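You operate a simulated robot arm through the tools that you are given. There is no shell and no other tool.

Carry out the task below with a simulated robot arm. There is one attempt and no reset: what you move stays moved.

TASK
Spray the beige sachet with the black perfume, cap the bottle and put the sachet in the knee drawer.
Fine: cover its top; it goes on the blue liner; shut the drawer.

It is judged by the outcome, as a careful person would: the job done as asked, and still so three seconds after it is handed in. It fails if anything else is knocked over, pushed out of place, dropped, spilled or broken. Lids that push on must go on centred and level and be pressed home; caps that screw on are set level and turned clockwise until they are tight.

THE ROBOT
A 6-joint arm with a fingered hand, fixed in place. Base frame: the origin is on the floor under the middle of its stand, x ahead of it, y to its left, z up. Readings come in m, degrees, newtons and seconds.
With the tool pointing down near the work surface it reaches from about 0.16 to 0.88 m from the base axis. Its first joint turns from -166.0 to 166.0 degrees. Payload 5 kg.
Tool frame: the origin (TCP) lies between the finger pads and is the grasp point; the fingertips stand 0.037 m ahead of it; z points along the fingers, y is the line along which they close. The gripper opens to 0.124 m; its body begins 0.043 m behind the TCP. The gripper is a hand of 3 fingers: y runs from the thumb to the fingers, the wrist lies at [-0.021, -0.125, -0.215] in the tool frame, and closing takes about 1.5 s.
Orientation is told as [roll, pitch, yaw] about the base's x, y, z axes, in that order, counted from this pose: with the fingers straight down and the wrist toward the robot, the tool's x, y and z point along [0, 1, 0], [1, 0, 0] and [0, 0, -1] of the base frame.

THE INTERFACE
- The arm moves only by the tool drive_tool. Its argument "plan" is a list of rows, each a list of 3 entries, a list of its own where there are three numbers: the shift along the tool's x, y, z in m, then the turn, a rotation vector about the tool's x, y, z in degrees, then the opening, from 0 (shut) to 1 (fully open). In form: [[[tx, ty, tz], [ax, ay, az], grip], ...]. A call has 1 to 20 rows; each row is the pose to reach, as a shift and turn from the pose commanded when the call began, along the tool's axes at that moment. Each row takes 0.2 s and may step no farther than 0.05 m and 8.6 degrees from the row before; otherwise, or with a gripper value out of range, the whole call is refused. Where a pose cannot be reached the arm comes as near as it can. A force on the tool above 40 N (or 10 N above the force at the start of the call, whichever is more), or a blocked arm, ends the call early, and 0.2 s more pass. Each finger travels about 0.072 m/s and halts on what it meets, pressing with about 27 N; the grip force reading is that of the motor and also rises with nothing between the fingers. The clock runs only during rows and for 0.2 s after the last one: add rows that repeat a pose to give the fingers time. It gives the time, the measured TCP pose, the force on the tool (base axes), the opening and the grip force at its end, in the units of the frame above (readings bear some noise), with the torque about the TCP (base axes, N m) and any sound that the robot's microphone picked up.
- Cameras (640 x 400 px; columns grow to the right, rows downward): "scene" is fixed at [0.3993, -0.4996, 1.3926]; the picture's right is [0.81, -0.58, 0.00], its down [-0.42, -0.59, -0.69] and it looks along [0.40, 0.56, -0.72] (base axes); focal length 258 px, centre (320, 200). "wrist" rides on the gripper at [0.072, -0.104, -0.154] in the tool frame; the picture's right is [-0.83, 0.26, -0.49], its down [-0.51, -0.72, 0.47] and it looks along [-0.23, 0.64, 0.73] (tool axes); focal length 243 px, centre (320, 200). There is no depth. A picture from a camera that has moved, and an enlarged one, comes with that camera's place and axes in the base frame and with its lens.
- snapshot(camera): a new picture of that camera. It takes no simulated time.
- hand_shape(shape): the hand has 3 fingers and takes this shape, open, in about a second: jaw (thumb against the fingers, like two jaws); tri (thumb and two fingers); tip (a fingertip pinch); poke (one finger out to press); point (the index stretched); flat (the hand flat); cup (the hand cupped); fist (a fist). The gripper value then closes the fingers along that shape, each until it touches; the sizes above hold for jaw. It gives what a move gives, with no picture.
- inspect(camera, box): a new picture of the part [left, top, right, bottom] of that camera's present view, enlarged. It takes no simulated time.
- hand_in(): hands the job in; it is judged then, once.

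Places have to be worked out from the pictures, the camera data and where the tool is seen. Open the gripper and draw the arm clear of the work before you hand the job in, unless the task says otherwise.

The tools are called after "Call:" as name(argument=value, ...) on one line, values as JSON. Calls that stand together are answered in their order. drive_tool: Moves the arm, as the interface text tells. Its arguments: {"type":"object","properties":{"plan":{"type":"array","items":{"type":"array"}}},"required":["plan"]} The other tools are called the same way: hand_shape (shape) gives the hand a shape; snapshot (camera) takes a picture; inspect (camera, box) takes an enlarged picture of a part of a camera's view; hand_in () hands the job in.

At the start:

```text
t: 0.0
ee_pos: [0.739, -0.0872, 1.1319]
tcp_rot: [0.0, 0.0, 0.0]
force: [0.3, -0.3, -0.4]
torque: [0.02, 0.01, -0.02]
gripper_width: 0.1236
grip_force: 0.1
shape: jaw
```

scene: 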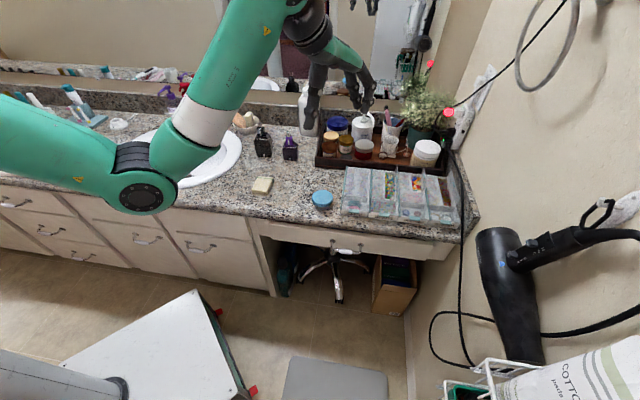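
wrist: 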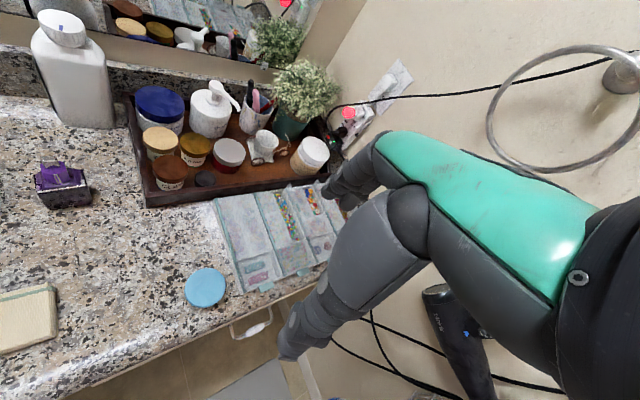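

I'll begin by looking closely at the counter: the perfume bottles, the sachet, the blue object and the drawer.

Call:
inspect(camera="scene", box=[230, 100, 350, 220])

Call:
inspect(camera="scene", box=[240, 180, 480, 330])

Call:
inspect(camera="wrist", box=[0, 140, 260, 370])

```text
3.33 times, centred on (290, 160) of scene
camera zoom: at [0.3993, -0.4996, 1.3926], right [0.81, -0.58, 0.0], down [-0.42, -0.59, -0.69], along [0.4, 0.56, -0.72], focal length 861 px, centre (420, 333)
```

zoom: 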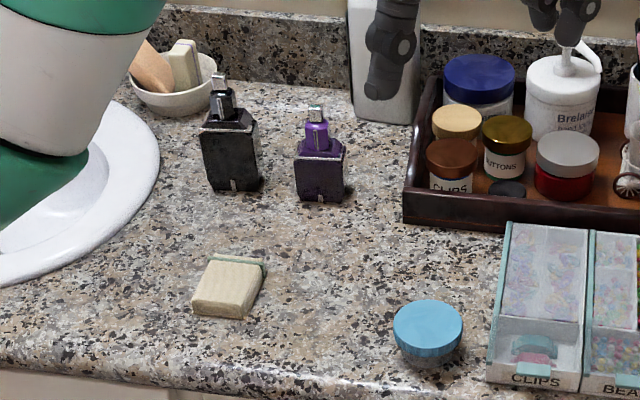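

```text
2.67 times, centred on (360, 255) of scene
camera zoom: at [0.3993, -0.4996, 1.3926], right [0.81, -0.58, 0.0], down [-0.42, -0.59, -0.69], along [0.4, 0.56, -0.72], focal length 689 px, centre (213, 53)
```

zoom: 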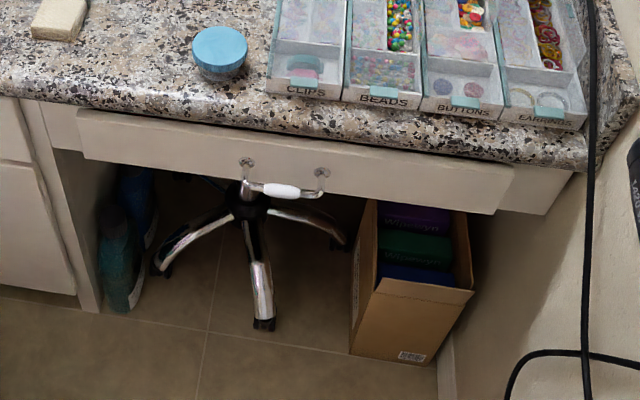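

```text
1.74 times, centred on (130, 255) of wrist
camera zoom: at [0.6349, -0.0152, 1.2848], right [0.26, -0.83, 0.49], down [-0.72, -0.51, -0.47], along [0.64, -0.23, -0.73], focal length 422 px, centre (650, 104)
```

zoom: 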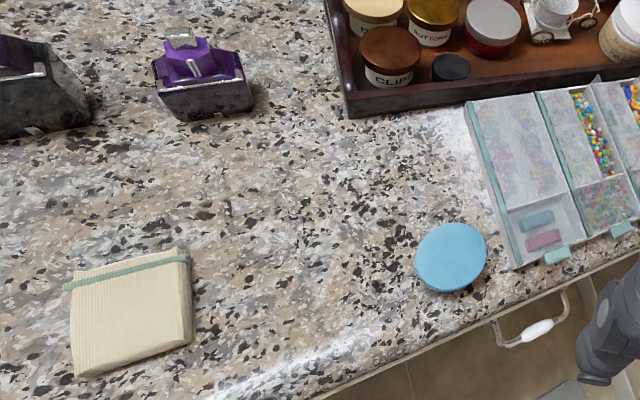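

The black bottle and the purple one stand behind the sachet; I need to see which part is the pump and where the cap lies, so I zoom in more.

Call:
inspect(camera="scene", box=[245, 115, 310, 165])

Call:
inspect(camera="scene", box=[310, 105, 400, 175])

Call:
inspect(camera="wrist", box=[120, 60, 340, 200])

Call:
inspect(camera="scene", box=[0, 50, 320, 200])

```text
8.00 times, centred on (278, 140) of scene
camera zoom: at [0.3993, -0.4996, 1.3926], right [0.81, -0.58, 0.0], down [-0.42, -0.59, -0.69], along [0.4, 0.56, -0.72], focal length 2067 px, centre (660, 680)
```

zoom: 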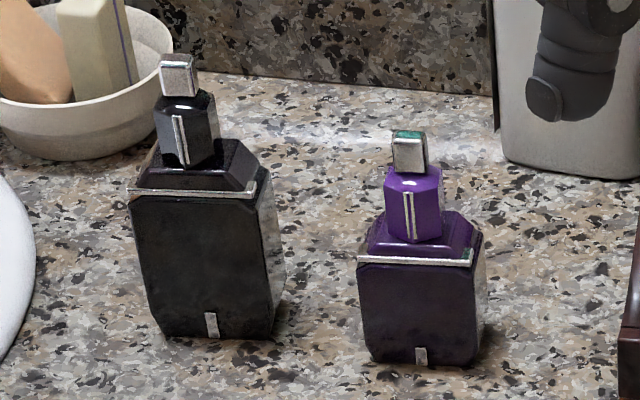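

```text
5.71 times, centred on (355, 140) of scene
camera zoom: at [0.3993, -0.4996, 1.3926], right [0.81, -0.58, 0.0], down [-0.42, -0.59, -0.69], along [0.4, 0.56, -0.72], focal length 1477 px, centre (120, 543)
```

zoom: 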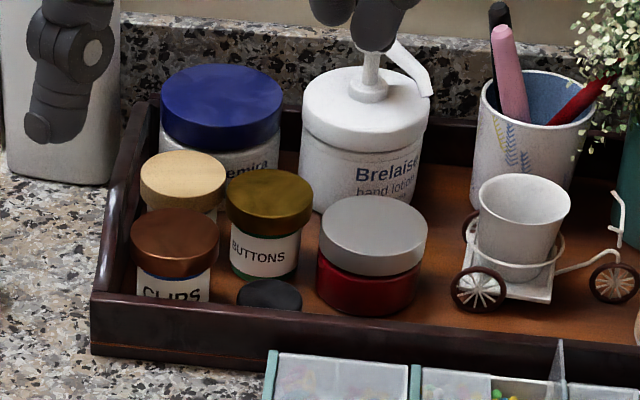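

```text
2.86 times, centred on (230, 130) of wrist
camera zoom: at [0.6349, -0.0152, 1.2848], right [0.26, -0.83, 0.49], down [-0.72, -0.51, -0.47], along [0.64, -0.23, -0.73], focal length 693 px, centre (577, 400)
```

zoom: 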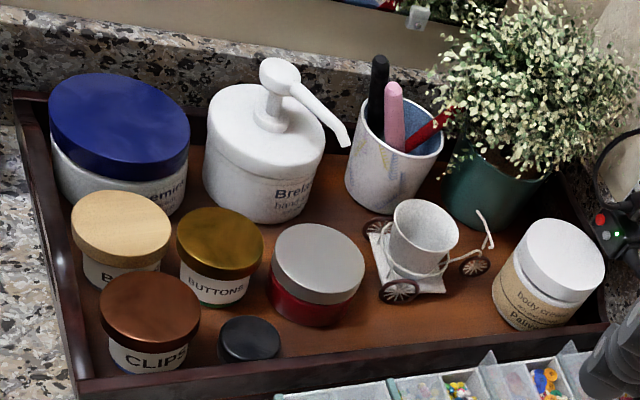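

```text
2.00 times, centred on (160, 125) of scene
camera zoom: at [0.3993, -0.4996, 1.3926], right [0.81, -0.58, 0.0], down [-0.42, -0.59, -0.69], along [0.4, 0.56, -0.72], focal length 517 px, centre (640, 350)
```

zoom: 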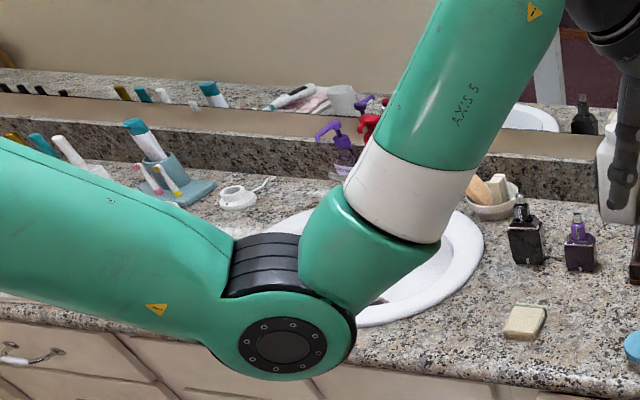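

From both views I judge the counter top at about z=0.76, the counter running diagonally, the black bottle near (0.72, 0.34), the sachet near (0.62, 0.15) and the drawer handle near (0.736, -0.172, 0.665). I move the wrist camera up close, turned to face the bottles from the front.

Call:
drive_tool(plan=[[[0.025, -0.0074, 0.0176], [0, 0, -6.36], 1], [[0.05, -0.0148, 0.0352], [0, 0, -12.72], 1], [[0.075, -0.0222, 0.0528], [0, 0, -19.08], 1], [[0.1, -0.0296, 0.0704], [0, 0, -25.44], 1], [[0.125, -0.037, 0.088], [0, 0, -31.8], 1], [[0.15, -0.0444, 0.1056], [0, 0, -38.16], 1], [[0.175, -0.0518, 0.1232], [0, 0, -44.52], 1], [[0.2, -0.0592, 0.1408], [0, 0, -50.88], 1], [[0.225, -0.0666, 0.1584], [0, 0, -57.24], 1], [[0.25, -0.074, 0.176], [0, 0, -63.6], 1], [[0.25, -0.074, 0.176], [0, 0, -63.6], 1]])

Call:
snapshot(camera="wrist")

Call:
snapshot(camera="scene")

```text
t: 2.4
ee_pos: [0.6646, 0.1613, 0.9549]
tcp_rot: [0.0, -0.1, 63.8]
force: [0.8, -0.2, -0.3]
torque: [-0.03, 0.04, 0.0]
gripper_width: 0.1238
grip_force: 0.0
shape: jaw
```

```text
taken
camera wrist: at [0.554, 0.0996, 1.1086], right [0.86, -0.13, 0.49], down [0.14, -0.87, -0.47], along [0.49, 0.47, -0.73], focal length 243 px, centre (320, 200)
```

wrist: 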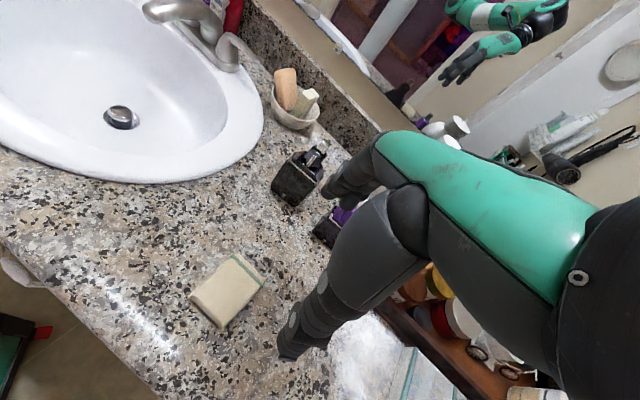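

```text
taken
```

scene: 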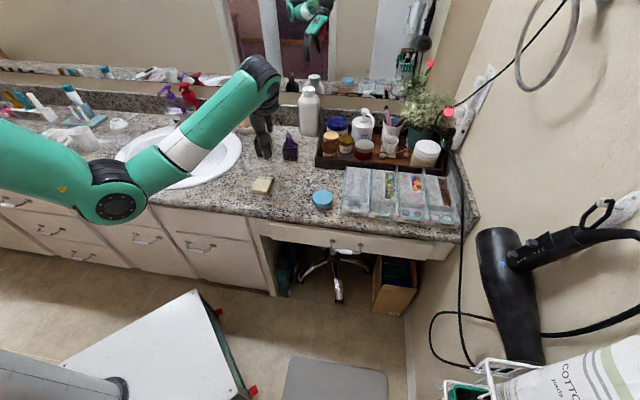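

The black bottle and sachet are both visible from above-front. I enlarge them.

Call:
inspect(camera="wrist", box=[240, 120, 400, 260])

Call:
inspect(camera="wrist", box=[170, 230, 330, 350])

Call:
inspect(camera="scene", box=[240, 60, 340, 180])

```text
2.86 times, centred on (320, 190) of wrist
camera zoom: at [0.554, 0.0996, 1.1086], right [0.86, -0.13, 0.49], down [0.14, -0.87, -0.47], along [0.49, 0.47, -0.73], focal length 693 px, centre (320, 229)
```

zoom: 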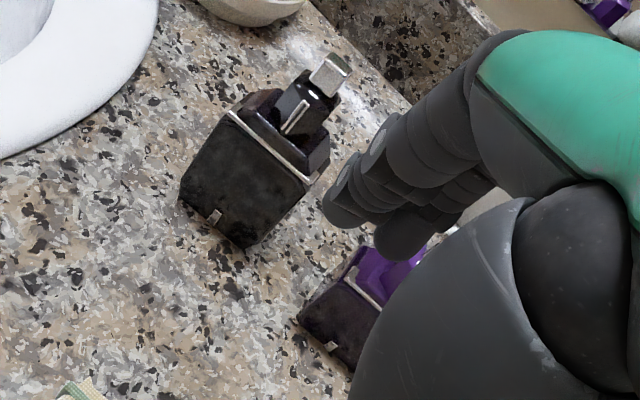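

```text
3.33 times, centred on (250, 290) of wrist
camera zoom: at [0.554, 0.0996, 1.1086], right [0.86, -0.13, 0.49], down [0.14, -0.87, -0.47], along [0.49, 0.47, -0.73], focal length 809 px, centre (553, -100)
```

zoom: 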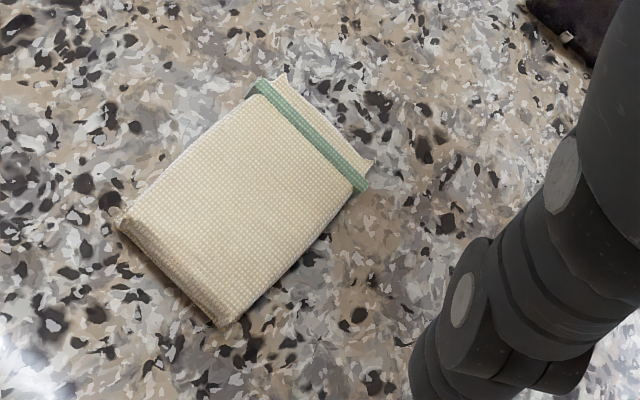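

```text
3.33 times, centred on (290, 120) of scene
camera zoom: at [0.3993, -0.4996, 1.3926], right [0.81, -0.58, 0.0], down [-0.42, -0.59, -0.69], along [0.4, 0.56, -0.72], focal length 861 px, centre (420, 467)
```

zoom: 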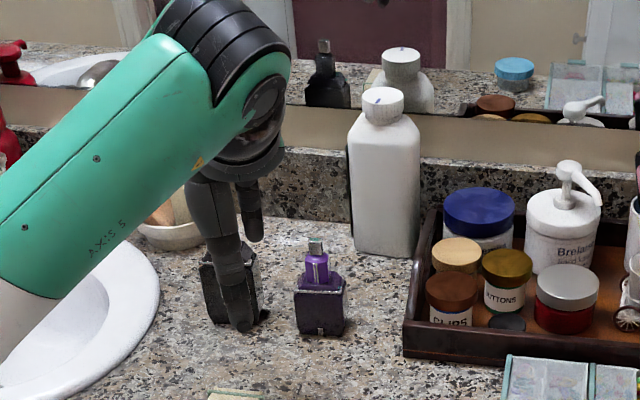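

The enlarged views seem truly re-rendered, so I zoom much harder onto the bottle's top from both cameras.

Call:
inspect(camera="wrist", box=[280, 135, 340, 175])

Call:
inspect(camera="wrist", box=[260, 130, 340, 220])

Call:
inspect(camera="scene", box=[278, 128, 304, 164])

```text
10.00 times, centred on (310, 155) of wrist
camera zoom: at [0.554, 0.0996, 1.1086], right [0.86, -0.13, 0.49], down [0.14, -0.87, -0.47], along [0.49, 0.47, -0.73], focal length 2426 px, centre (420, 650)
```

zoom: 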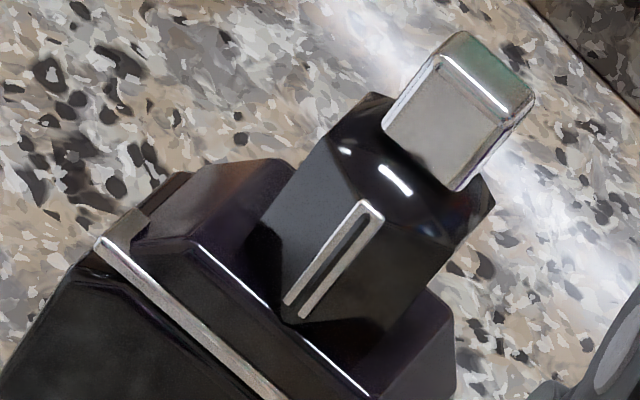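

```text
4.44 times, centred on (300, 175) of wrist
camera zoom: at [0.554, 0.0996, 1.1086], right [0.86, -0.13, 0.49], down [0.14, -0.87, -0.47], along [0.49, 0.47, -0.73], focal length 1078 px, centre (409, 311)
```

zoom: 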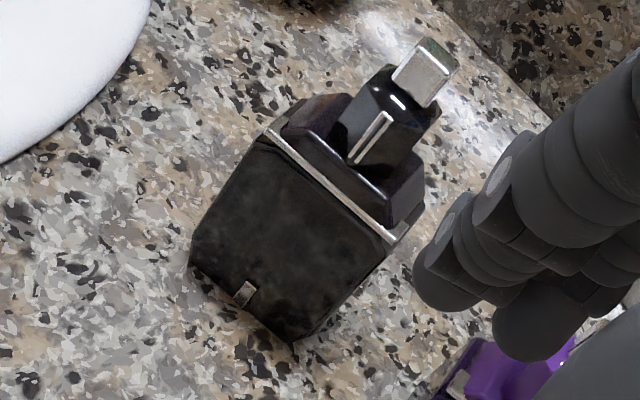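

```text
11.11 times, centred on (291, 146) of scene
camera zoom: at [0.3993, -0.4996, 1.3926], right [0.81, -0.58, 0.0], down [-0.42, -0.59, -0.69], along [0.4, 0.56, -0.72], focal length 2871 px, centre (642, 800)
```

zoom: 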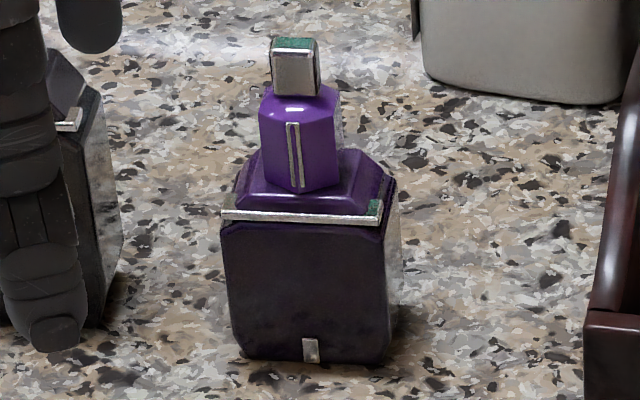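

I look at the small black disc in the tray and the rest of the surroundings in more detail, in case it is the perfume's cap.

Call:
inspect(camera="scene", box=[340, 140, 376, 164])

Call:
inspect(camera="scene", box=[300, 175, 350, 215])

Call:
inspect(camera="scene", box=[0, 80, 250, 200])

Call:
inspect(camera="scene", box=[280, 225, 420, 300])

Call:
inspect(camera="scene", box=[330, 155, 480, 250])

```text
16.00 times, centred on (358, 152) of scene
camera zoom: at [0.3993, -0.4996, 1.3926], right [0.81, -0.58, 0.0], down [-0.42, -0.59, -0.69], along [0.4, 0.56, -0.72], focal length 4135 px, centre (-288, 968)
```

zoom: 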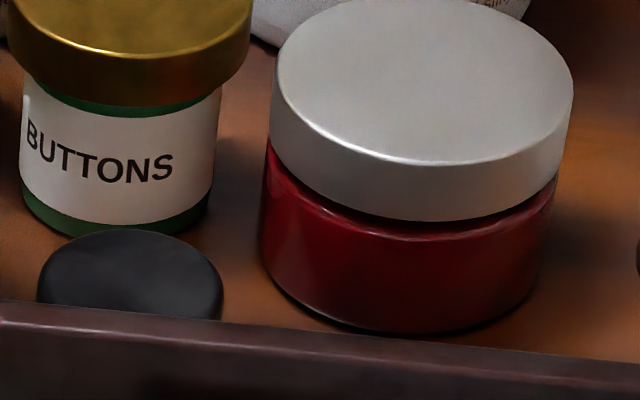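

```text
10.00 times, centred on (325, 195) of scene
camera zoom: at [0.3993, -0.4996, 1.3926], right [0.81, -0.58, 0.0], down [-0.42, -0.59, -0.69], along [0.4, 0.56, -0.72], focal length 2584 px, centre (270, 250)
```

zoom: 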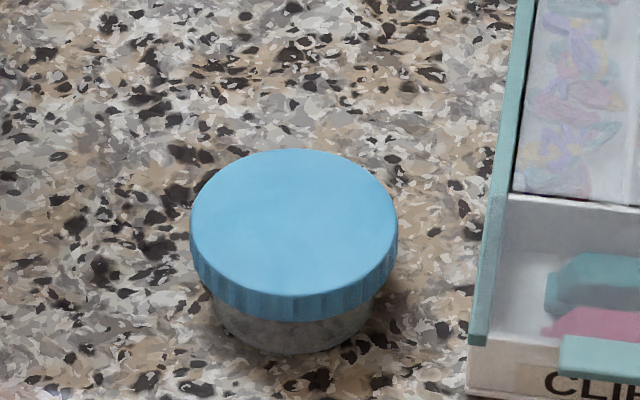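

```text
2.56 times, centred on (125, 140) of scene
camera zoom: at [0.3993, -0.4996, 1.3926], right [0.81, -0.58, 0.0], down [-0.42, -0.59, -0.69], along [0.4, 0.56, -0.72], focal length 662 px, centre (819, 354)
```

zoom: 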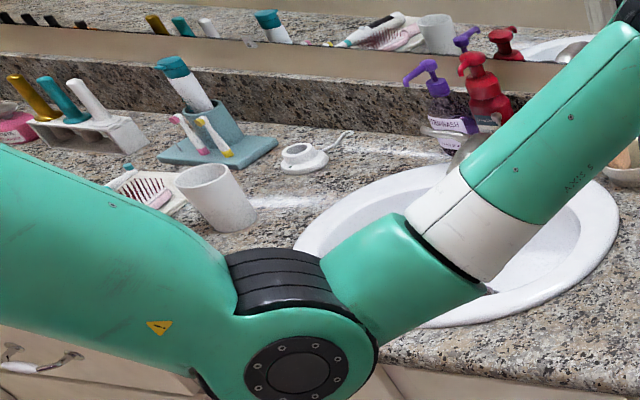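

```text
4.57 times, centred on (350, 262) of scene
camera zoom: at [0.3993, -0.4996, 1.3926], right [0.81, -0.58, 0.0], down [-0.42, -0.59, -0.69], along [0.4, 0.56, -0.72], focal length 1181 px, centre (183, -86)
```

zoom: 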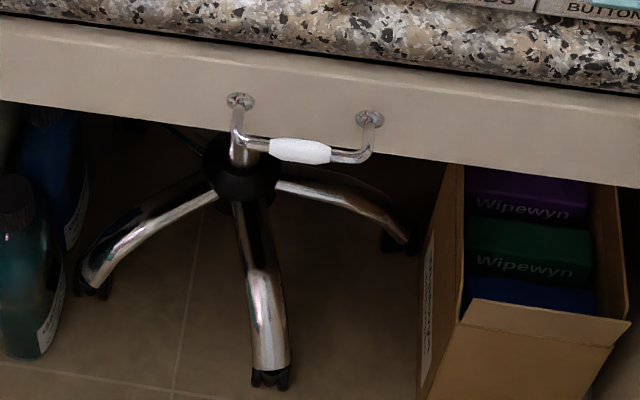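

```text
4.21 times, centred on (405, 202) of scene
camera zoom: at [0.3993, -0.4996, 1.3926], right [0.81, -0.58, 0.0], down [-0.42, -0.59, -0.69], along [0.4, 0.56, -0.72], focal length 1088 px, centre (-38, 190)
```

zoom: 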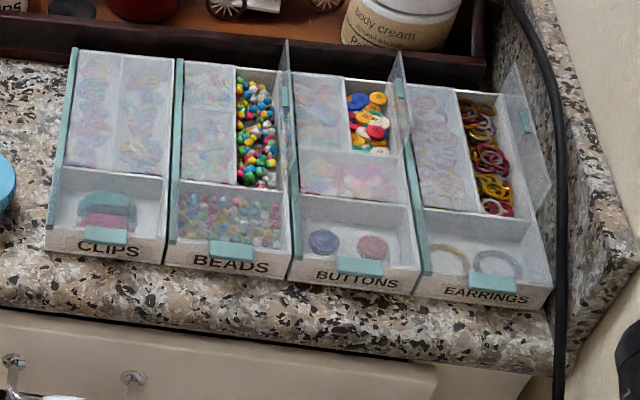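

The black disc in the tray is wider than the bottle's neck, so the bottle's cap is most likely the faceted piece with the silver cube, which is on now. I check the hand's geometry in the scene view before gripping it.

Call:
inspect(camera="scene", box=[225, 50, 305, 170])

Call:
inspect(camera="wrist", box=[260, 120, 460, 380])

```text
3.33 times, centred on (265, 110) of scene
camera zoom: at [0.3993, -0.4996, 1.3926], right [0.81, -0.58, 0.0], down [-0.42, -0.59, -0.69], along [0.4, 0.56, -0.72], focal length 861 px, centre (503, 500)
```

zoom: 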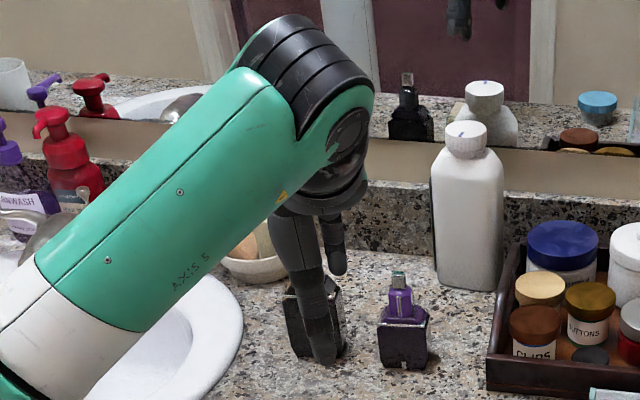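

```text
1.54 times, centred on (360, 250) of wrist
camera zoom: at [0.554, 0.0996, 1.1086], right [0.86, -0.13, 0.49], down [0.14, -0.87, -0.47], along [0.49, 0.47, -0.73], focal length 373 px, centre (258, 123)
```

zoom: 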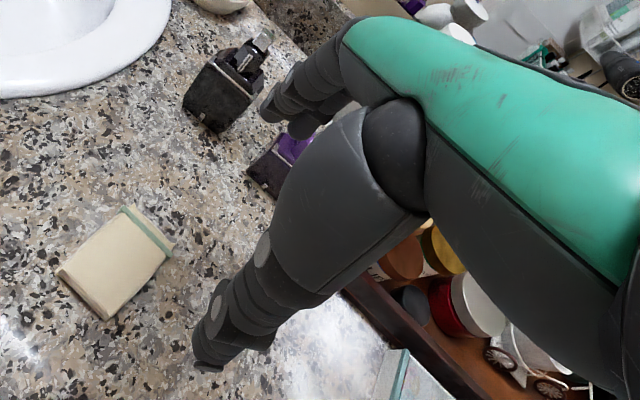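

The bottle faces roughly toward the sachet (its front points about 54° off the x axis), with its axis at about (0.7195, 0.333) and its top near z=0.905. I move the hand above it, with the closing direction aligned front-to-back, and look again.

Call:
drive_tool(plan=[[[0, 0, -0.035], [0, 0, 2], 1], [[0, 0.02, -0.065], [0, 0, 4], 1], [[0.005, 0.06, -0.065], [0, 0, 6], 1], [[0.012, 0.1, -0.065], [0, 0, 8], 1], [[0.02, 0.14, -0.065], [0, 0, 9.6], 1], [[0.0268, 0.1765, -0.065], [0, 0, 9.6], 1], [[0.0268, 0.1765, -0.065], [0, 0, 9.6], 1]])

Call:
snapshot(camera="wrist")

Call:
inspect(camera="scene", box=[225, 50, 335, 170])

```text
t: 4.0
ee_pos: [0.7202, 0.3322, 1.022]
tcp_rot: [0.1, 0.0, 54.0]
force: [-0.7, 0.4, 0.6]
torque: [0.01, -0.03, 0.02]
gripper_width: 0.124
grip_force: 0.0
shape: jaw
```

```text
taken
camera wrist: at [0.6003, 0.2907, 1.1753], right [0.83, -0.28, 0.49], down [-0.01, -0.88, -0.47], along [0.56, 0.38, -0.73], focal length 243 px, centre (320, 200)
```

wrist: 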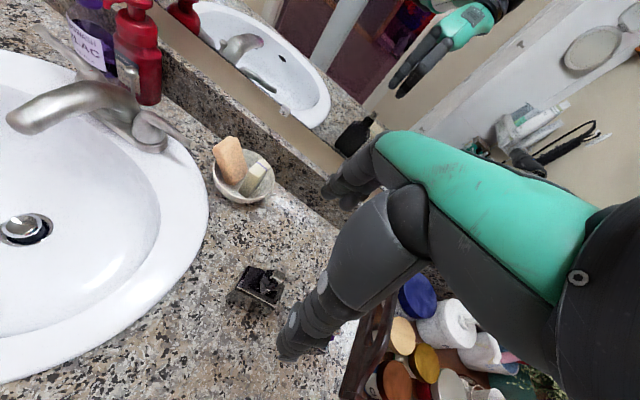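

```text
3.33 times, centred on (280, 110) of scene
camera zoom: at [0.3993, -0.4996, 1.3926], right [0.81, -0.58, 0.0], down [-0.42, -0.59, -0.69], along [0.4, 0.56, -0.72], focal length 861 px, centre (453, 500)
```

zoom: 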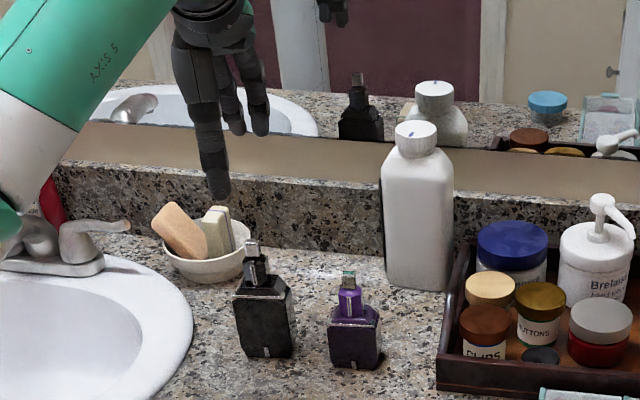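

Good views of the bottle without occlusion. I zoom in on its cap from both cameras to refine its axis and facet directions.

Call:
inspect(camera="wrist", box=[225, 255, 295, 315])

Call:
inspect(camera="scene", box=[247, 118, 277, 162])

```text
6.67 times, centred on (260, 285) of wrist
camera zoom: at [0.6003, 0.2907, 1.1753], right [0.83, -0.28, 0.49], down [-0.01, -0.88, -0.47], along [0.56, 0.38, -0.73], focal length 1618 px, centre (720, -367)
```

zoom: 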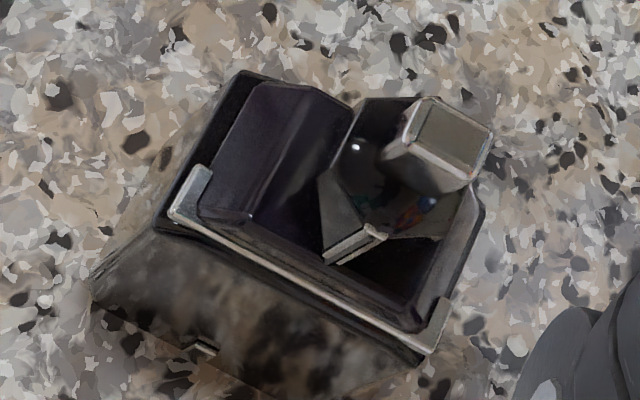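

```text
9.09 times, centred on (262, 140) of scene
camera zoom: at [0.3993, -0.4996, 1.3926], right [0.81, -0.58, 0.0], down [-0.42, -0.59, -0.69], along [0.4, 0.56, -0.72], focal length 2349 px, centre (847, 746)
```

zoom: 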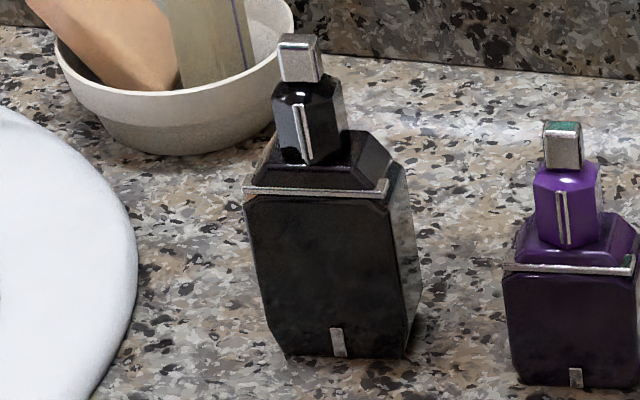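

The cap is a hexagon with an edge facing front, so its flats are on the bottle's left and right; gripping across the flats is best. I rotate the hand by 90° (yaw -36°) above the bottle, at safe height.

Call:
drive_tool(plan=[[[0, 0, 0], [0, 0, 8], 1], [[0, 0, 0], [0, 0, 16], 1], [[0, 0, 0], [0, 0, 24], 1], [[0, 0, 0], [0, 0, 32], 1], [[0, 0, 0], [0, 0, 40], 1], [[0, 0, 0], [0, 0, 48], 1], [[0, 0, 0], [0, 0, 56], 0.9], [[0, 0, 0], [0, 0, 64], 0.8], [[0, 0, 0], [0, 0, 72], 0.7], [[0, 0, 0], [0, 0, 80], 0.6], [[0, 0, 0], [0, 0, 86], 0.55], [[0, 0, 0], [0, 0, 90], 0.55], [[0, 0, 0], [0, 0, 90], 0.55]])

Call:
snapshot(camera="wrist")

Call:
inspect(camera="scene", box=[225, 50, 335, 170])

```text
t: 6.8
ee_pos: [0.7194, 0.3328, 1.0213]
tcp_rot: [0.1, 0.0, -36.0]
force: [0.2, 0.1, 0.0]
torque: [0.01, 0.01, -0.01]
gripper_width: 0.0688
grip_force: 0.0
shape: jaw
```

```text
taken
camera wrist: at [0.6779, 0.4524, 1.1741], right [-0.28, -0.83, 0.49], down [-0.88, 0.01, -0.47], along [0.38, -0.56, -0.73], focal length 243 px, centre (320, 200)
```

wrist: 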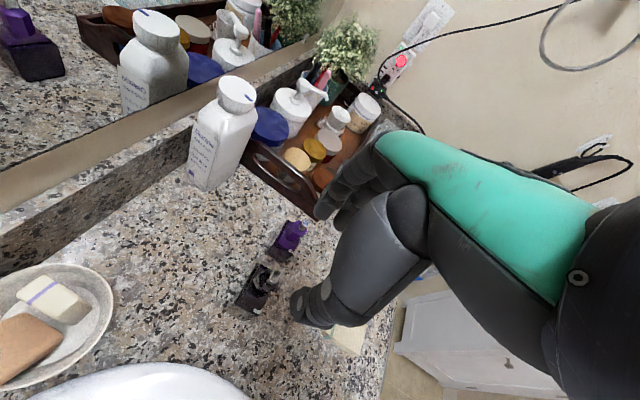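

```text
3.33 times, centred on (280, 110) of scene
camera zoom: at [0.3993, -0.4996, 1.3926], right [0.81, -0.58, 0.0], down [-0.42, -0.59, -0.69], along [0.4, 0.56, -0.72], focal length 861 px, centre (453, 500)
```

zoom: 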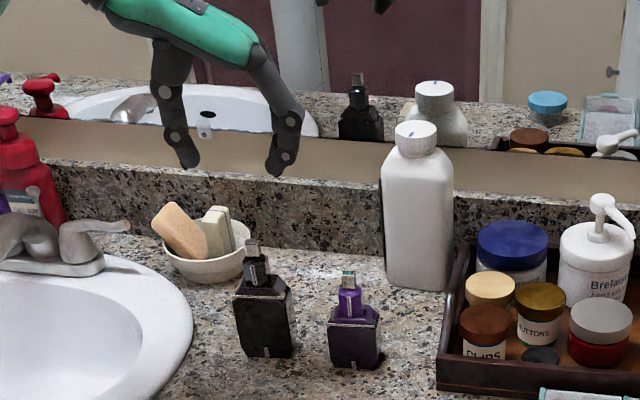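

The fingers straddle the cap's axis as computed. I descend part-way, until the fingertips are level with the silver cube, and check alignment.

Call:
drive_tool(plan=[[[0, 0, 0.03], [0, 0, 0], 0.55], [[0, 0, 0.06], [0, 0, 0], 0.55], [[0, 0, 0.085], [0, 0, 0], 0.55], [[0, 0, 0.092], [0, 0, 0], 0.55]])

Call:
inspect(camera="scene", box=[240, 90, 300, 160])

Call:
inspect(camera="wrist", box=[240, 170, 400, 310])

```text
t: 7.8
ee_pos: [0.718, 0.3321, 0.9303]
tcp_rot: [0.0, 0.1, -36.0]
force: [-0.2, -0.5, 0.3]
torque: [0.03, 0.02, 0.01]
gripper_width: 0.0688
grip_force: 0.0
shape: jaw
```

```text
5.71 times, centred on (270, 125) of scene
camera zoom: at [0.3993, -0.4996, 1.3926], right [0.81, -0.58, 0.0], down [-0.42, -0.59, -0.69], along [0.4, 0.56, -0.72], focal length 1477 px, centre (606, 629)
```

zoom: 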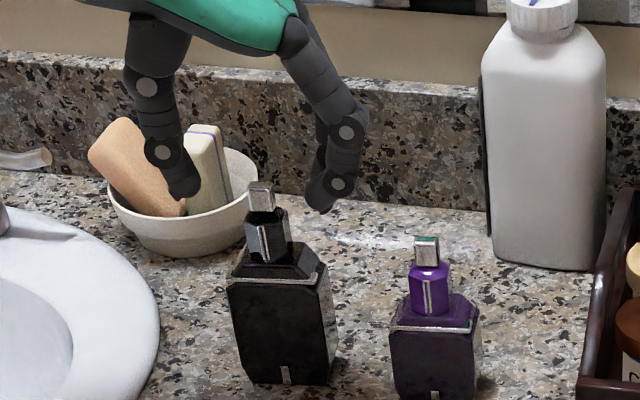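

```text
2.86 times, centred on (320, 240) of wrist
camera zoom: at [0.6769, 0.452, 1.0825], right [-0.28, -0.83, 0.49], down [-0.88, 0.01, -0.47], along [0.38, -0.56, -0.73], focal length 693 px, centre (320, 86)
```

zoom: 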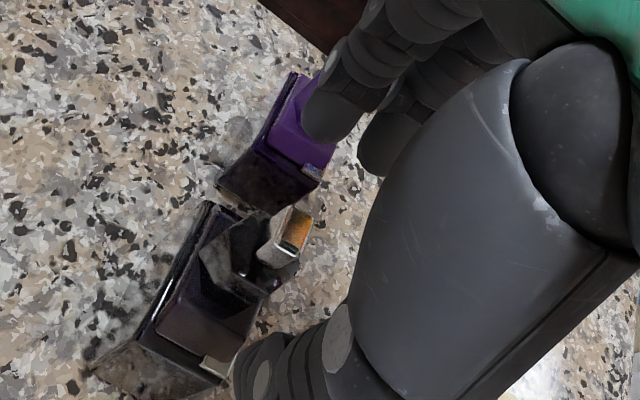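

The fingertips bracket the cube, with the cap perhaps 3 mm further along tool x. I shift slightly and descend until the tips reach the hexagon's lower part, then close.

Call:
drive_tool(plan=[[[0.003, 0.0015, 0.015], [0, 0, 0], 0.5], [[0.003, 0.0015, 0.03], [0, 0, 0], 0.5], [[0.003, 0.0015, 0.036], [0, 0, 0], 0.5], [[0.003, 0.0015, 0.036], [0, 0, 0], 0.5]])

Call:
inspect(camera="scene", box=[240, 100, 290, 160])

Call:
inspect(camera="wrist", box=[240, 170, 400, 310])

```text
t: 8.8
ee_pos: [0.7221, 0.3344, 0.8932]
tcp_rot: [0.0, 0.0, -36.1]
force: [-0.3, -0.2, -0.1]
torque: [0.0, 0.01, 0.02]
gripper_width: 0.0626
grip_force: 0.1
shape: jaw
```

```text
6.67 times, centred on (265, 130) of scene
camera zoom: at [0.3993, -0.4996, 1.3926], right [0.81, -0.58, 0.0], down [-0.42, -0.59, -0.69], along [0.4, 0.56, -0.72], focal length 1723 px, centre (687, 667)
```

zoom: 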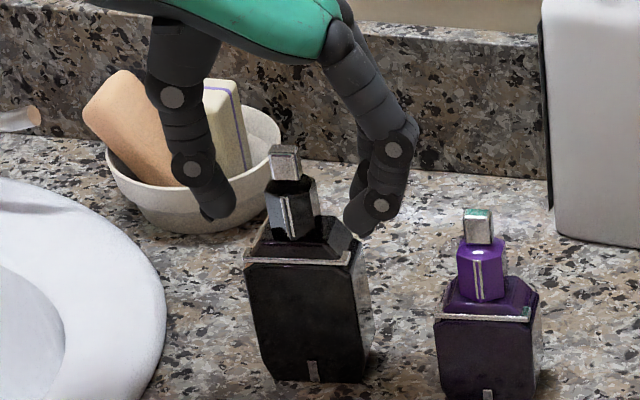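

```text
2.86 times, centred on (320, 240) of wrist
camera zoom: at [0.68, 0.4539, 1.0461], right [-0.28, -0.83, 0.49], down [-0.88, 0.01, -0.47], along [0.38, -0.56, -0.73], focal length 693 px, centre (320, 86)
```

zoom: 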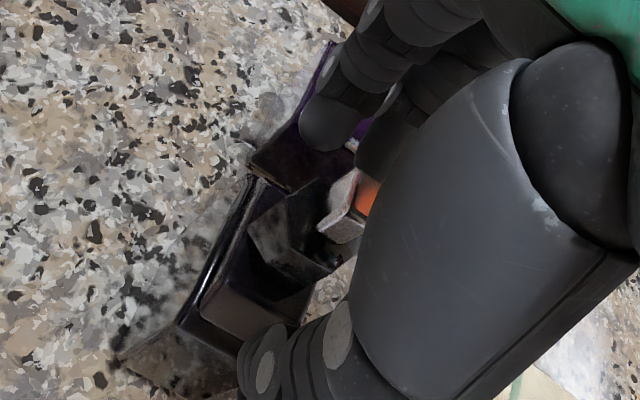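

Tips bracket the hexagon evenly. I close the fingers on the cap.

Call:
drive_tool(plan=[[[0.003, 0.0015, 0.036], [0, 0, 0], 0.35], [[0.003, 0.0015, 0.036], [0, 0, 0], 0.25], [[0.003, 0.0015, 0.036], [0, 0, 0], 0.15], [[0.003, 0.0015, 0.036], [0, 0, 0], 0.1], [[0.003, 0.0015, 0.036], [0, 0, 0], 0.1]])

Call:
inspect(camera="scene", box=[240, 100, 290, 160])

```text
t: 10.0
ee_pos: [0.7254, 0.3355, 0.8598]
tcp_rot: [0.3, -0.1, -36.0]
force: [0.4, 4.3, 28.9]
torque: [0.16, 0.05, -0.02]
gripper_width: 0.0556
grip_force: 27.4
shape: jaw
```

```text
6.67 times, centred on (265, 130) of scene
camera zoom: at [0.3993, -0.4996, 1.3926], right [0.81, -0.58, 0.0], down [-0.42, -0.59, -0.69], along [0.4, 0.56, -0.72], focal length 1723 px, centre (687, 667)
```

zoom: 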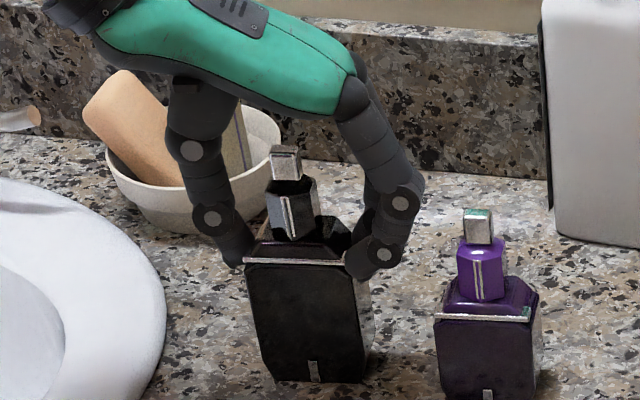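

My mistake: row shifts start from the pose commanded at call start, so the hand went down another 36 mm and is now closed on the bottle's shoulders. Nothing has tipped; I open the hand and go back up gently.

Call:
drive_tool(plan=[[[0, 0, -0.002], [0, 0, 0], 0.5], [[-0.001, -0.0005, -0.004], [0, 0, 0], 0.55], [[-0.003, -0.0015, -0.015], [0, 0, 0], 0.55], [[-0.003, -0.0015, -0.03], [0, 0, 0], 0.55], [[-0.003, -0.0015, -0.036], [0, 0, 0], 0.55]])

Call:
inspect(camera="scene", box=[240, 100, 290, 160])

Call:
inspect(camera="wrist", box=[240, 170, 400, 310])

```text
t: 11.2
ee_pos: [0.7222, 0.3342, 0.8922]
tcp_rot: [0.0, 0.1, -36.0]
force: [0.6, 1.1, 0.7]
torque: [0.01, 0.02, 0.0]
gripper_width: 0.0675
grip_force: 0.1
shape: jaw
```

```text
6.67 times, centred on (265, 130) of scene
camera zoom: at [0.3993, -0.4996, 1.3926], right [0.81, -0.58, 0.0], down [-0.42, -0.59, -0.69], along [0.4, 0.56, -0.72], focal length 1723 px, centre (687, 667)
```

zoom: 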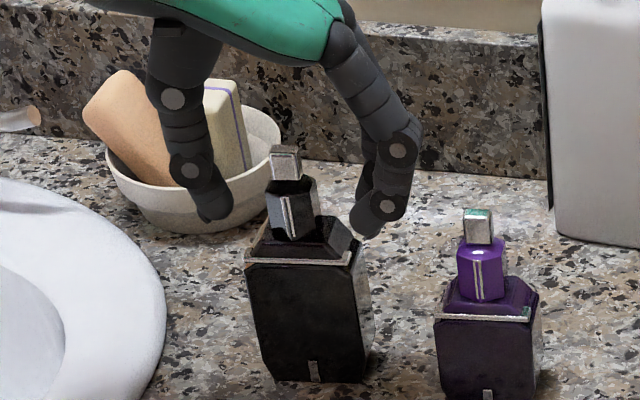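

```text
2.86 times, centred on (320, 240) of wrist
camera zoom: at [0.6806, 0.4532, 1.0452], right [-0.28, -0.83, 0.49], down [-0.88, 0.01, -0.47], along [0.38, -0.56, -0.73], focal length 693 px, centre (320, 86)
```

zoom: 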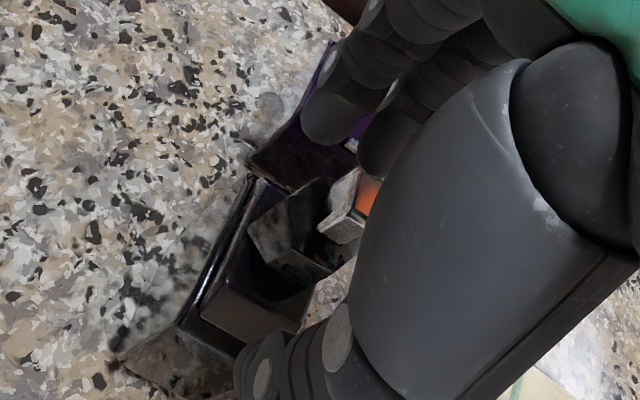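

The bottle hasn't moved and the hand is back at cap height. Now I close in place with zero shifts.

Call:
drive_tool(plan=[[[0, 0, 0], [0, 0, 0], 0.4], [[0, 0, 0], [0, 0, 0], 0.3], [[0, 0, 0], [0, 0, 0], 0.2], [[0, 0, 0], [0, 0, 0], 0.1], [[0, 0, 0], [0, 0, 0], 0.1]])

Call:
inspect(camera="scene", box=[240, 100, 290, 160])

Call:
inspect(camera="wrist", box=[240, 170, 400, 310])

```text
t: 12.4
ee_pos: [0.722, 0.3331, 0.8923]
tcp_rot: [0.0, 0.1, -36.0]
force: [-0.3, 0.3, 0.0]
torque: [0.02, 0.01, -0.02]
gripper_width: 0.0183
grip_force: 27.1
shape: jaw
heard: snap
```

```text
6.67 times, centred on (265, 130) of scene
camera zoom: at [0.3993, -0.4996, 1.3926], right [0.81, -0.58, 0.0], down [-0.42, -0.59, -0.69], along [0.4, 0.56, -0.72], focal length 1723 px, centre (687, 667)
```

zoom: 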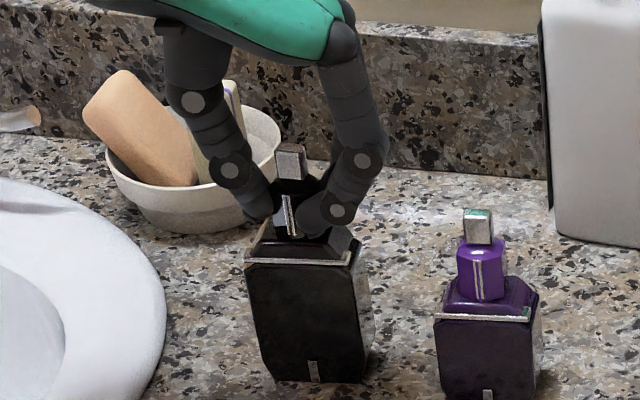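

```text
2.86 times, centred on (320, 240) of wrist
camera zoom: at [0.6808, 0.4533, 1.0455], right [-0.28, -0.83, 0.49], down [-0.88, 0.01, -0.47], along [0.38, -0.56, -0.73], focal length 693 px, centre (320, 86)
```

zoom: 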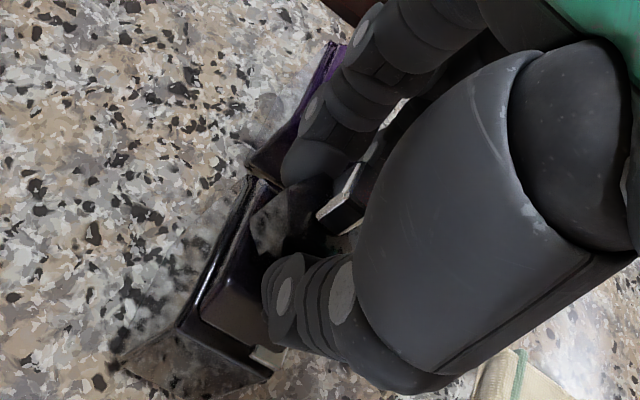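

I heard a "snap" – the push-on cap seems to have come free in the grip, tilting slightly. I lift it straight up a little and look.

Call:
drive_tool(plan=[[[0, 0, -0.005], [0, 0, 0], 0.05], [[0, 0, -0.01], [0, 0, 0], 0.05], [[0, 0, -0.015], [0, 0, 0], 0.05], [[0, 0, -0.02], [0, 0, 0], 0.05]])

Call:
inspect(camera="scene", box=[240, 100, 290, 160])

Call:
inspect(camera="wrist", box=[240, 170, 400, 310])

```text
t: 13.4
ee_pos: [0.7234, 0.3348, 0.9141]
tcp_rot: [0.0, 0.0, -36.0]
force: [-1.3, -0.5, 0.4]
torque: [-0.02, 0.03, 0.0]
gripper_width: 0.0184
grip_force: 26.8
shape: jaw
```

```text
6.67 times, centred on (265, 130) of scene
camera zoom: at [0.3993, -0.4996, 1.3926], right [0.81, -0.58, 0.0], down [-0.42, -0.59, -0.69], along [0.4, 0.56, -0.72], focal length 1723 px, centre (687, 667)
```

zoom: 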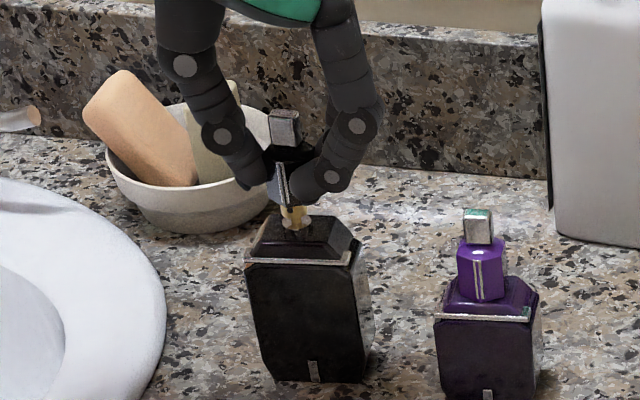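

```text
2.86 times, centred on (320, 240) of wrist
camera zoom: at [0.6811, 0.454, 1.0657], right [-0.28, -0.83, 0.49], down [-0.88, 0.01, -0.47], along [0.38, -0.56, -0.73], focal length 693 px, centre (320, 86)
```

zoom: 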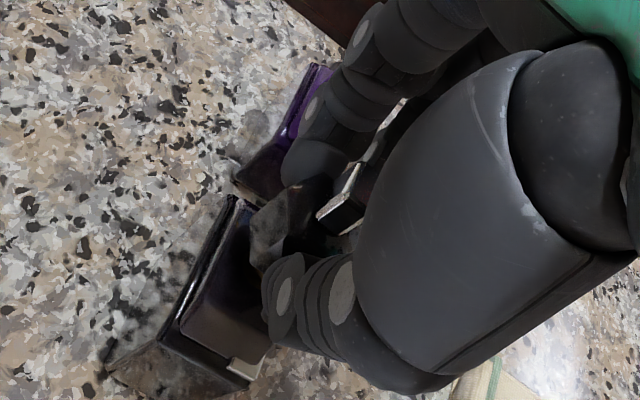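

The cap is off and a golden atomiser shows beneath, the bottle undisturbed. I raise the cap clear to examine how it sits in the fingers and what the pump looks like.

Call:
drive_tool(plan=[[[0, 0, -0.02], [0, 0, 0], 0.05], [[0, 0, -0.05], [0, 0, 0], 0.05], [[0, 0, -0.08], [0, 0, 0], 0.05], [[0, 0, -0.1], [0, 0, 0], 0.05], [[0, 0, -0.1], [0, 0, 0], 0.05]])

Call:
inspect(camera="scene", box=[240, 70, 290, 120])

Call:
inspect(camera="scene", box=[250, 115, 280, 145])

Call:
inspect(camera="wrist", box=[220, 170, 400, 310])

```text
t: 14.6
ee_pos: [0.7229, 0.3346, 1.0109]
tcp_rot: [-0.1, -0.1, -36.0]
force: [-0.2, -0.6, -0.1]
torque: [0.0, 0.0, 0.02]
gripper_width: 0.018
grip_force: 27.0
shape: jaw
```

```text
8.00 times, centred on (265, 95) of scene
camera zoom: at [0.3993, -0.4996, 1.3926], right [0.81, -0.58, 0.0], down [-0.42, -0.59, -0.69], along [0.4, 0.56, -0.72], focal length 2067 px, centre (760, 1040)
```

zoom: 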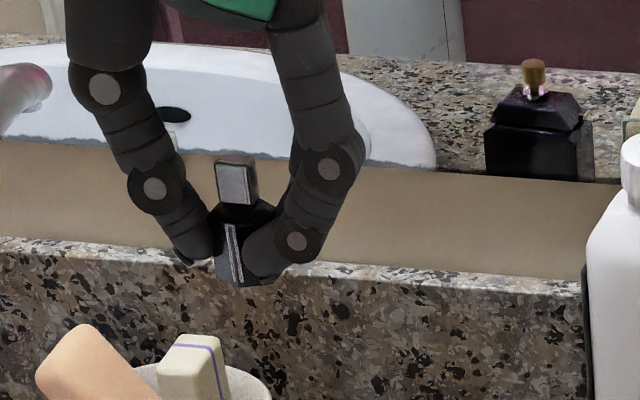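

```text
13.33 times, centred on (265, 130) of scene
camera zoom: at [0.3993, -0.4996, 1.3926], right [0.81, -0.58, 0.0], down [-0.42, -0.59, -0.69], along [0.4, 0.56, -0.72], focal length 3446 px, centre (1053, 1133)
```

zoom: 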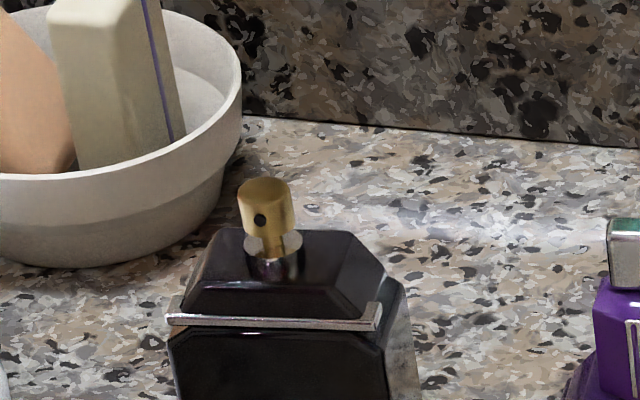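

```text
2.86 times, centred on (310, 240) of wrist
camera zoom: at [0.6805, 0.4544, 1.1646], right [-0.28, -0.83, 0.49], down [-0.88, 0.01, -0.47], along [0.38, -0.56, -0.73], focal length 693 px, centre (349, 86)
```

zoom: 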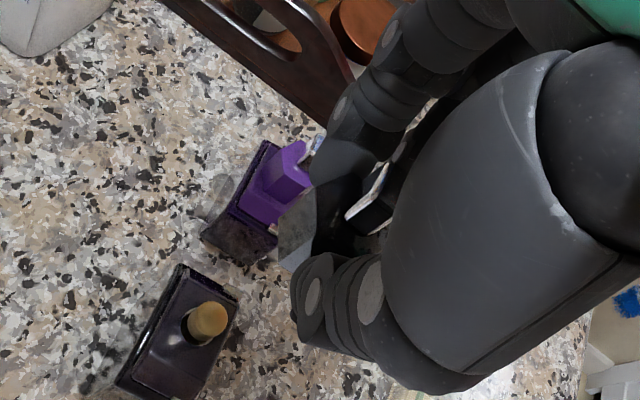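

The pump has a dark nozzle hole facing front, roughly toward the sachet. Now I check closely whether the cap is level in the grip.

Call:
inspect(camera="scene", box=[250, 85, 280, 110])

Call:
inspect(camera="wrist", box=[290, 200, 350, 260])

Call:
snapshot(camera="scene")

```text
16.00 times, centred on (265, 98) of scene
camera zoom: at [0.3993, -0.4996, 1.3926], right [0.81, -0.58, 0.0], down [-0.42, -0.59, -0.69], along [0.4, 0.56, -0.72], focal length 4135 px, centre (1200, 1840)
```

zoom: 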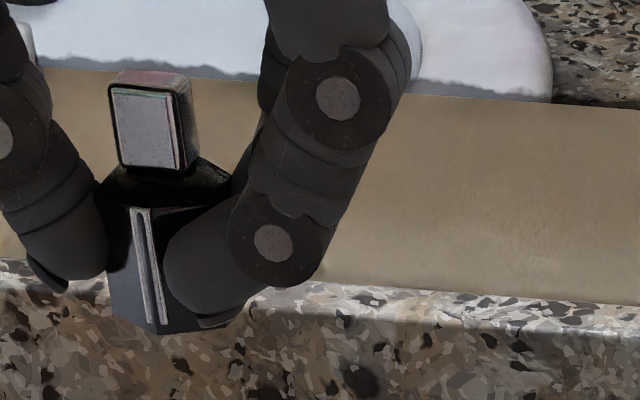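

```text
6.67 times, centred on (320, 230) of wrist
camera zoom: at [0.6805, 0.4544, 1.1646], right [-0.28, -0.83, 0.49], down [-0.88, 0.01, -0.47], along [0.38, -0.56, -0.73], focal length 1618 px, centre (320, 0)
```

zoom: 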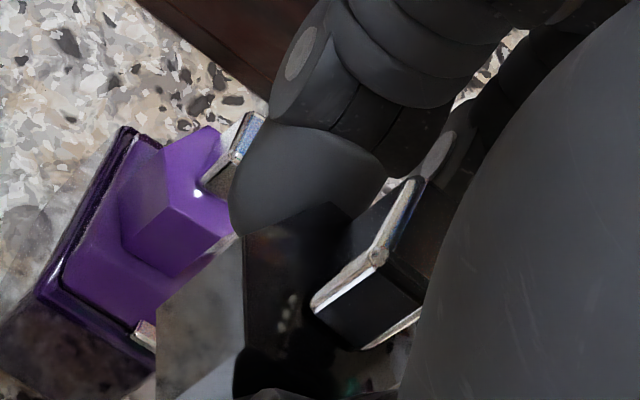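

```text
taken
```

scene: 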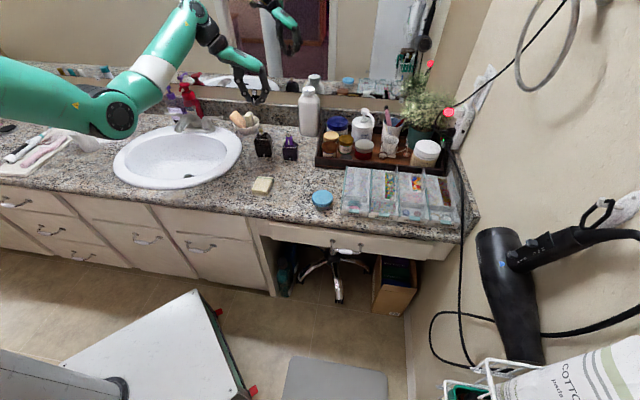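

The cap sits within a few degrees of level in the grip. I'll carry it to a clear spot on the counter near (0.742, 0.106), stopping a few centimetres above the surface.

Call:
drive_tool(plan=[[[-0.029, 0.025, 0], [0, 0, 0], 0.05], [[-0.0577, 0.05, 0], [0, 0, 0], 0.05], [[-0.0866, 0.075, 0], [0, 0, 0], 0.05], [[-0.1155, 0.1, 0], [0, 0, 0], 0.05], [[-0.1443, 0.125, 0.01], [0, 0, 0], 0.05], [[-0.1732, 0.15, 0.03], [0, 0, 0], 0.05], [[-0.1732, 0.15, 0.07], [0, 0, 0], 0.05], [[-0.1732, 0.15, 0.11], [0, 0, 0], 0.05], [[-0.1732, 0.15, 0.15], [0, 0, 0], 0.05], [[-0.1732, 0.15, 0.18], [0, 0, 0], 0.05], [[-0.1732, 0.15, 0.18], [0, 0, 0], 0.05]])

Call:
inspect(camera="scene", box=[270, 130, 350, 210])

Call:
snapshot(camera="wrist")

```text
t: 17.0
ee_pos: [0.7407, 0.1058, 0.8338]
tcp_rot: [0.0, 0.0, -35.9]
force: [-0.5, -0.1, 1.0]
torque: [0.01, 0.0, 0.01]
gripper_width: 0.0181
grip_force: 27.3
shape: jaw
```

```text
5.00 times, centred on (310, 170) of scene
camera zoom: at [0.3993, -0.4996, 1.3926], right [0.81, -0.58, 0.0], down [-0.42, -0.59, -0.69], along [0.4, 0.56, -0.72], focal length 1292 px, centre (370, 350)
```

zoom: 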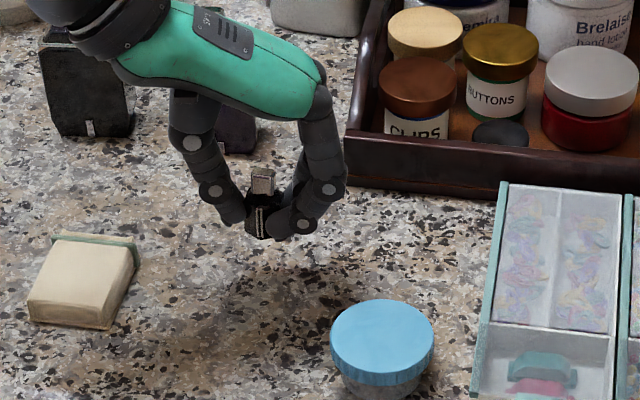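

```text
taken
camera wrist: at [0.6993, 0.2253, 0.9869], right [-0.28, -0.83, 0.49], down [-0.88, 0.01, -0.47], along [0.38, -0.56, -0.73], focal length 243 px, centre (320, 200)
```

wrist: 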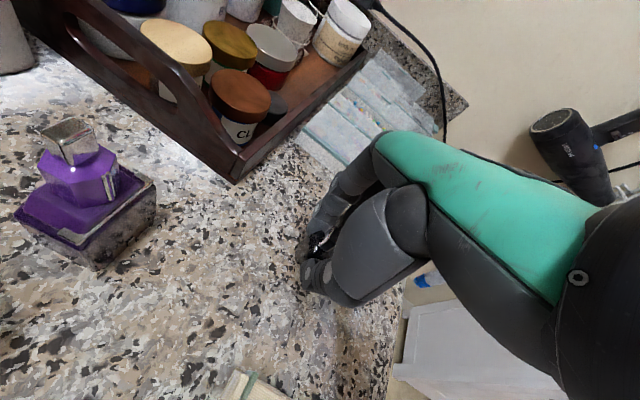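

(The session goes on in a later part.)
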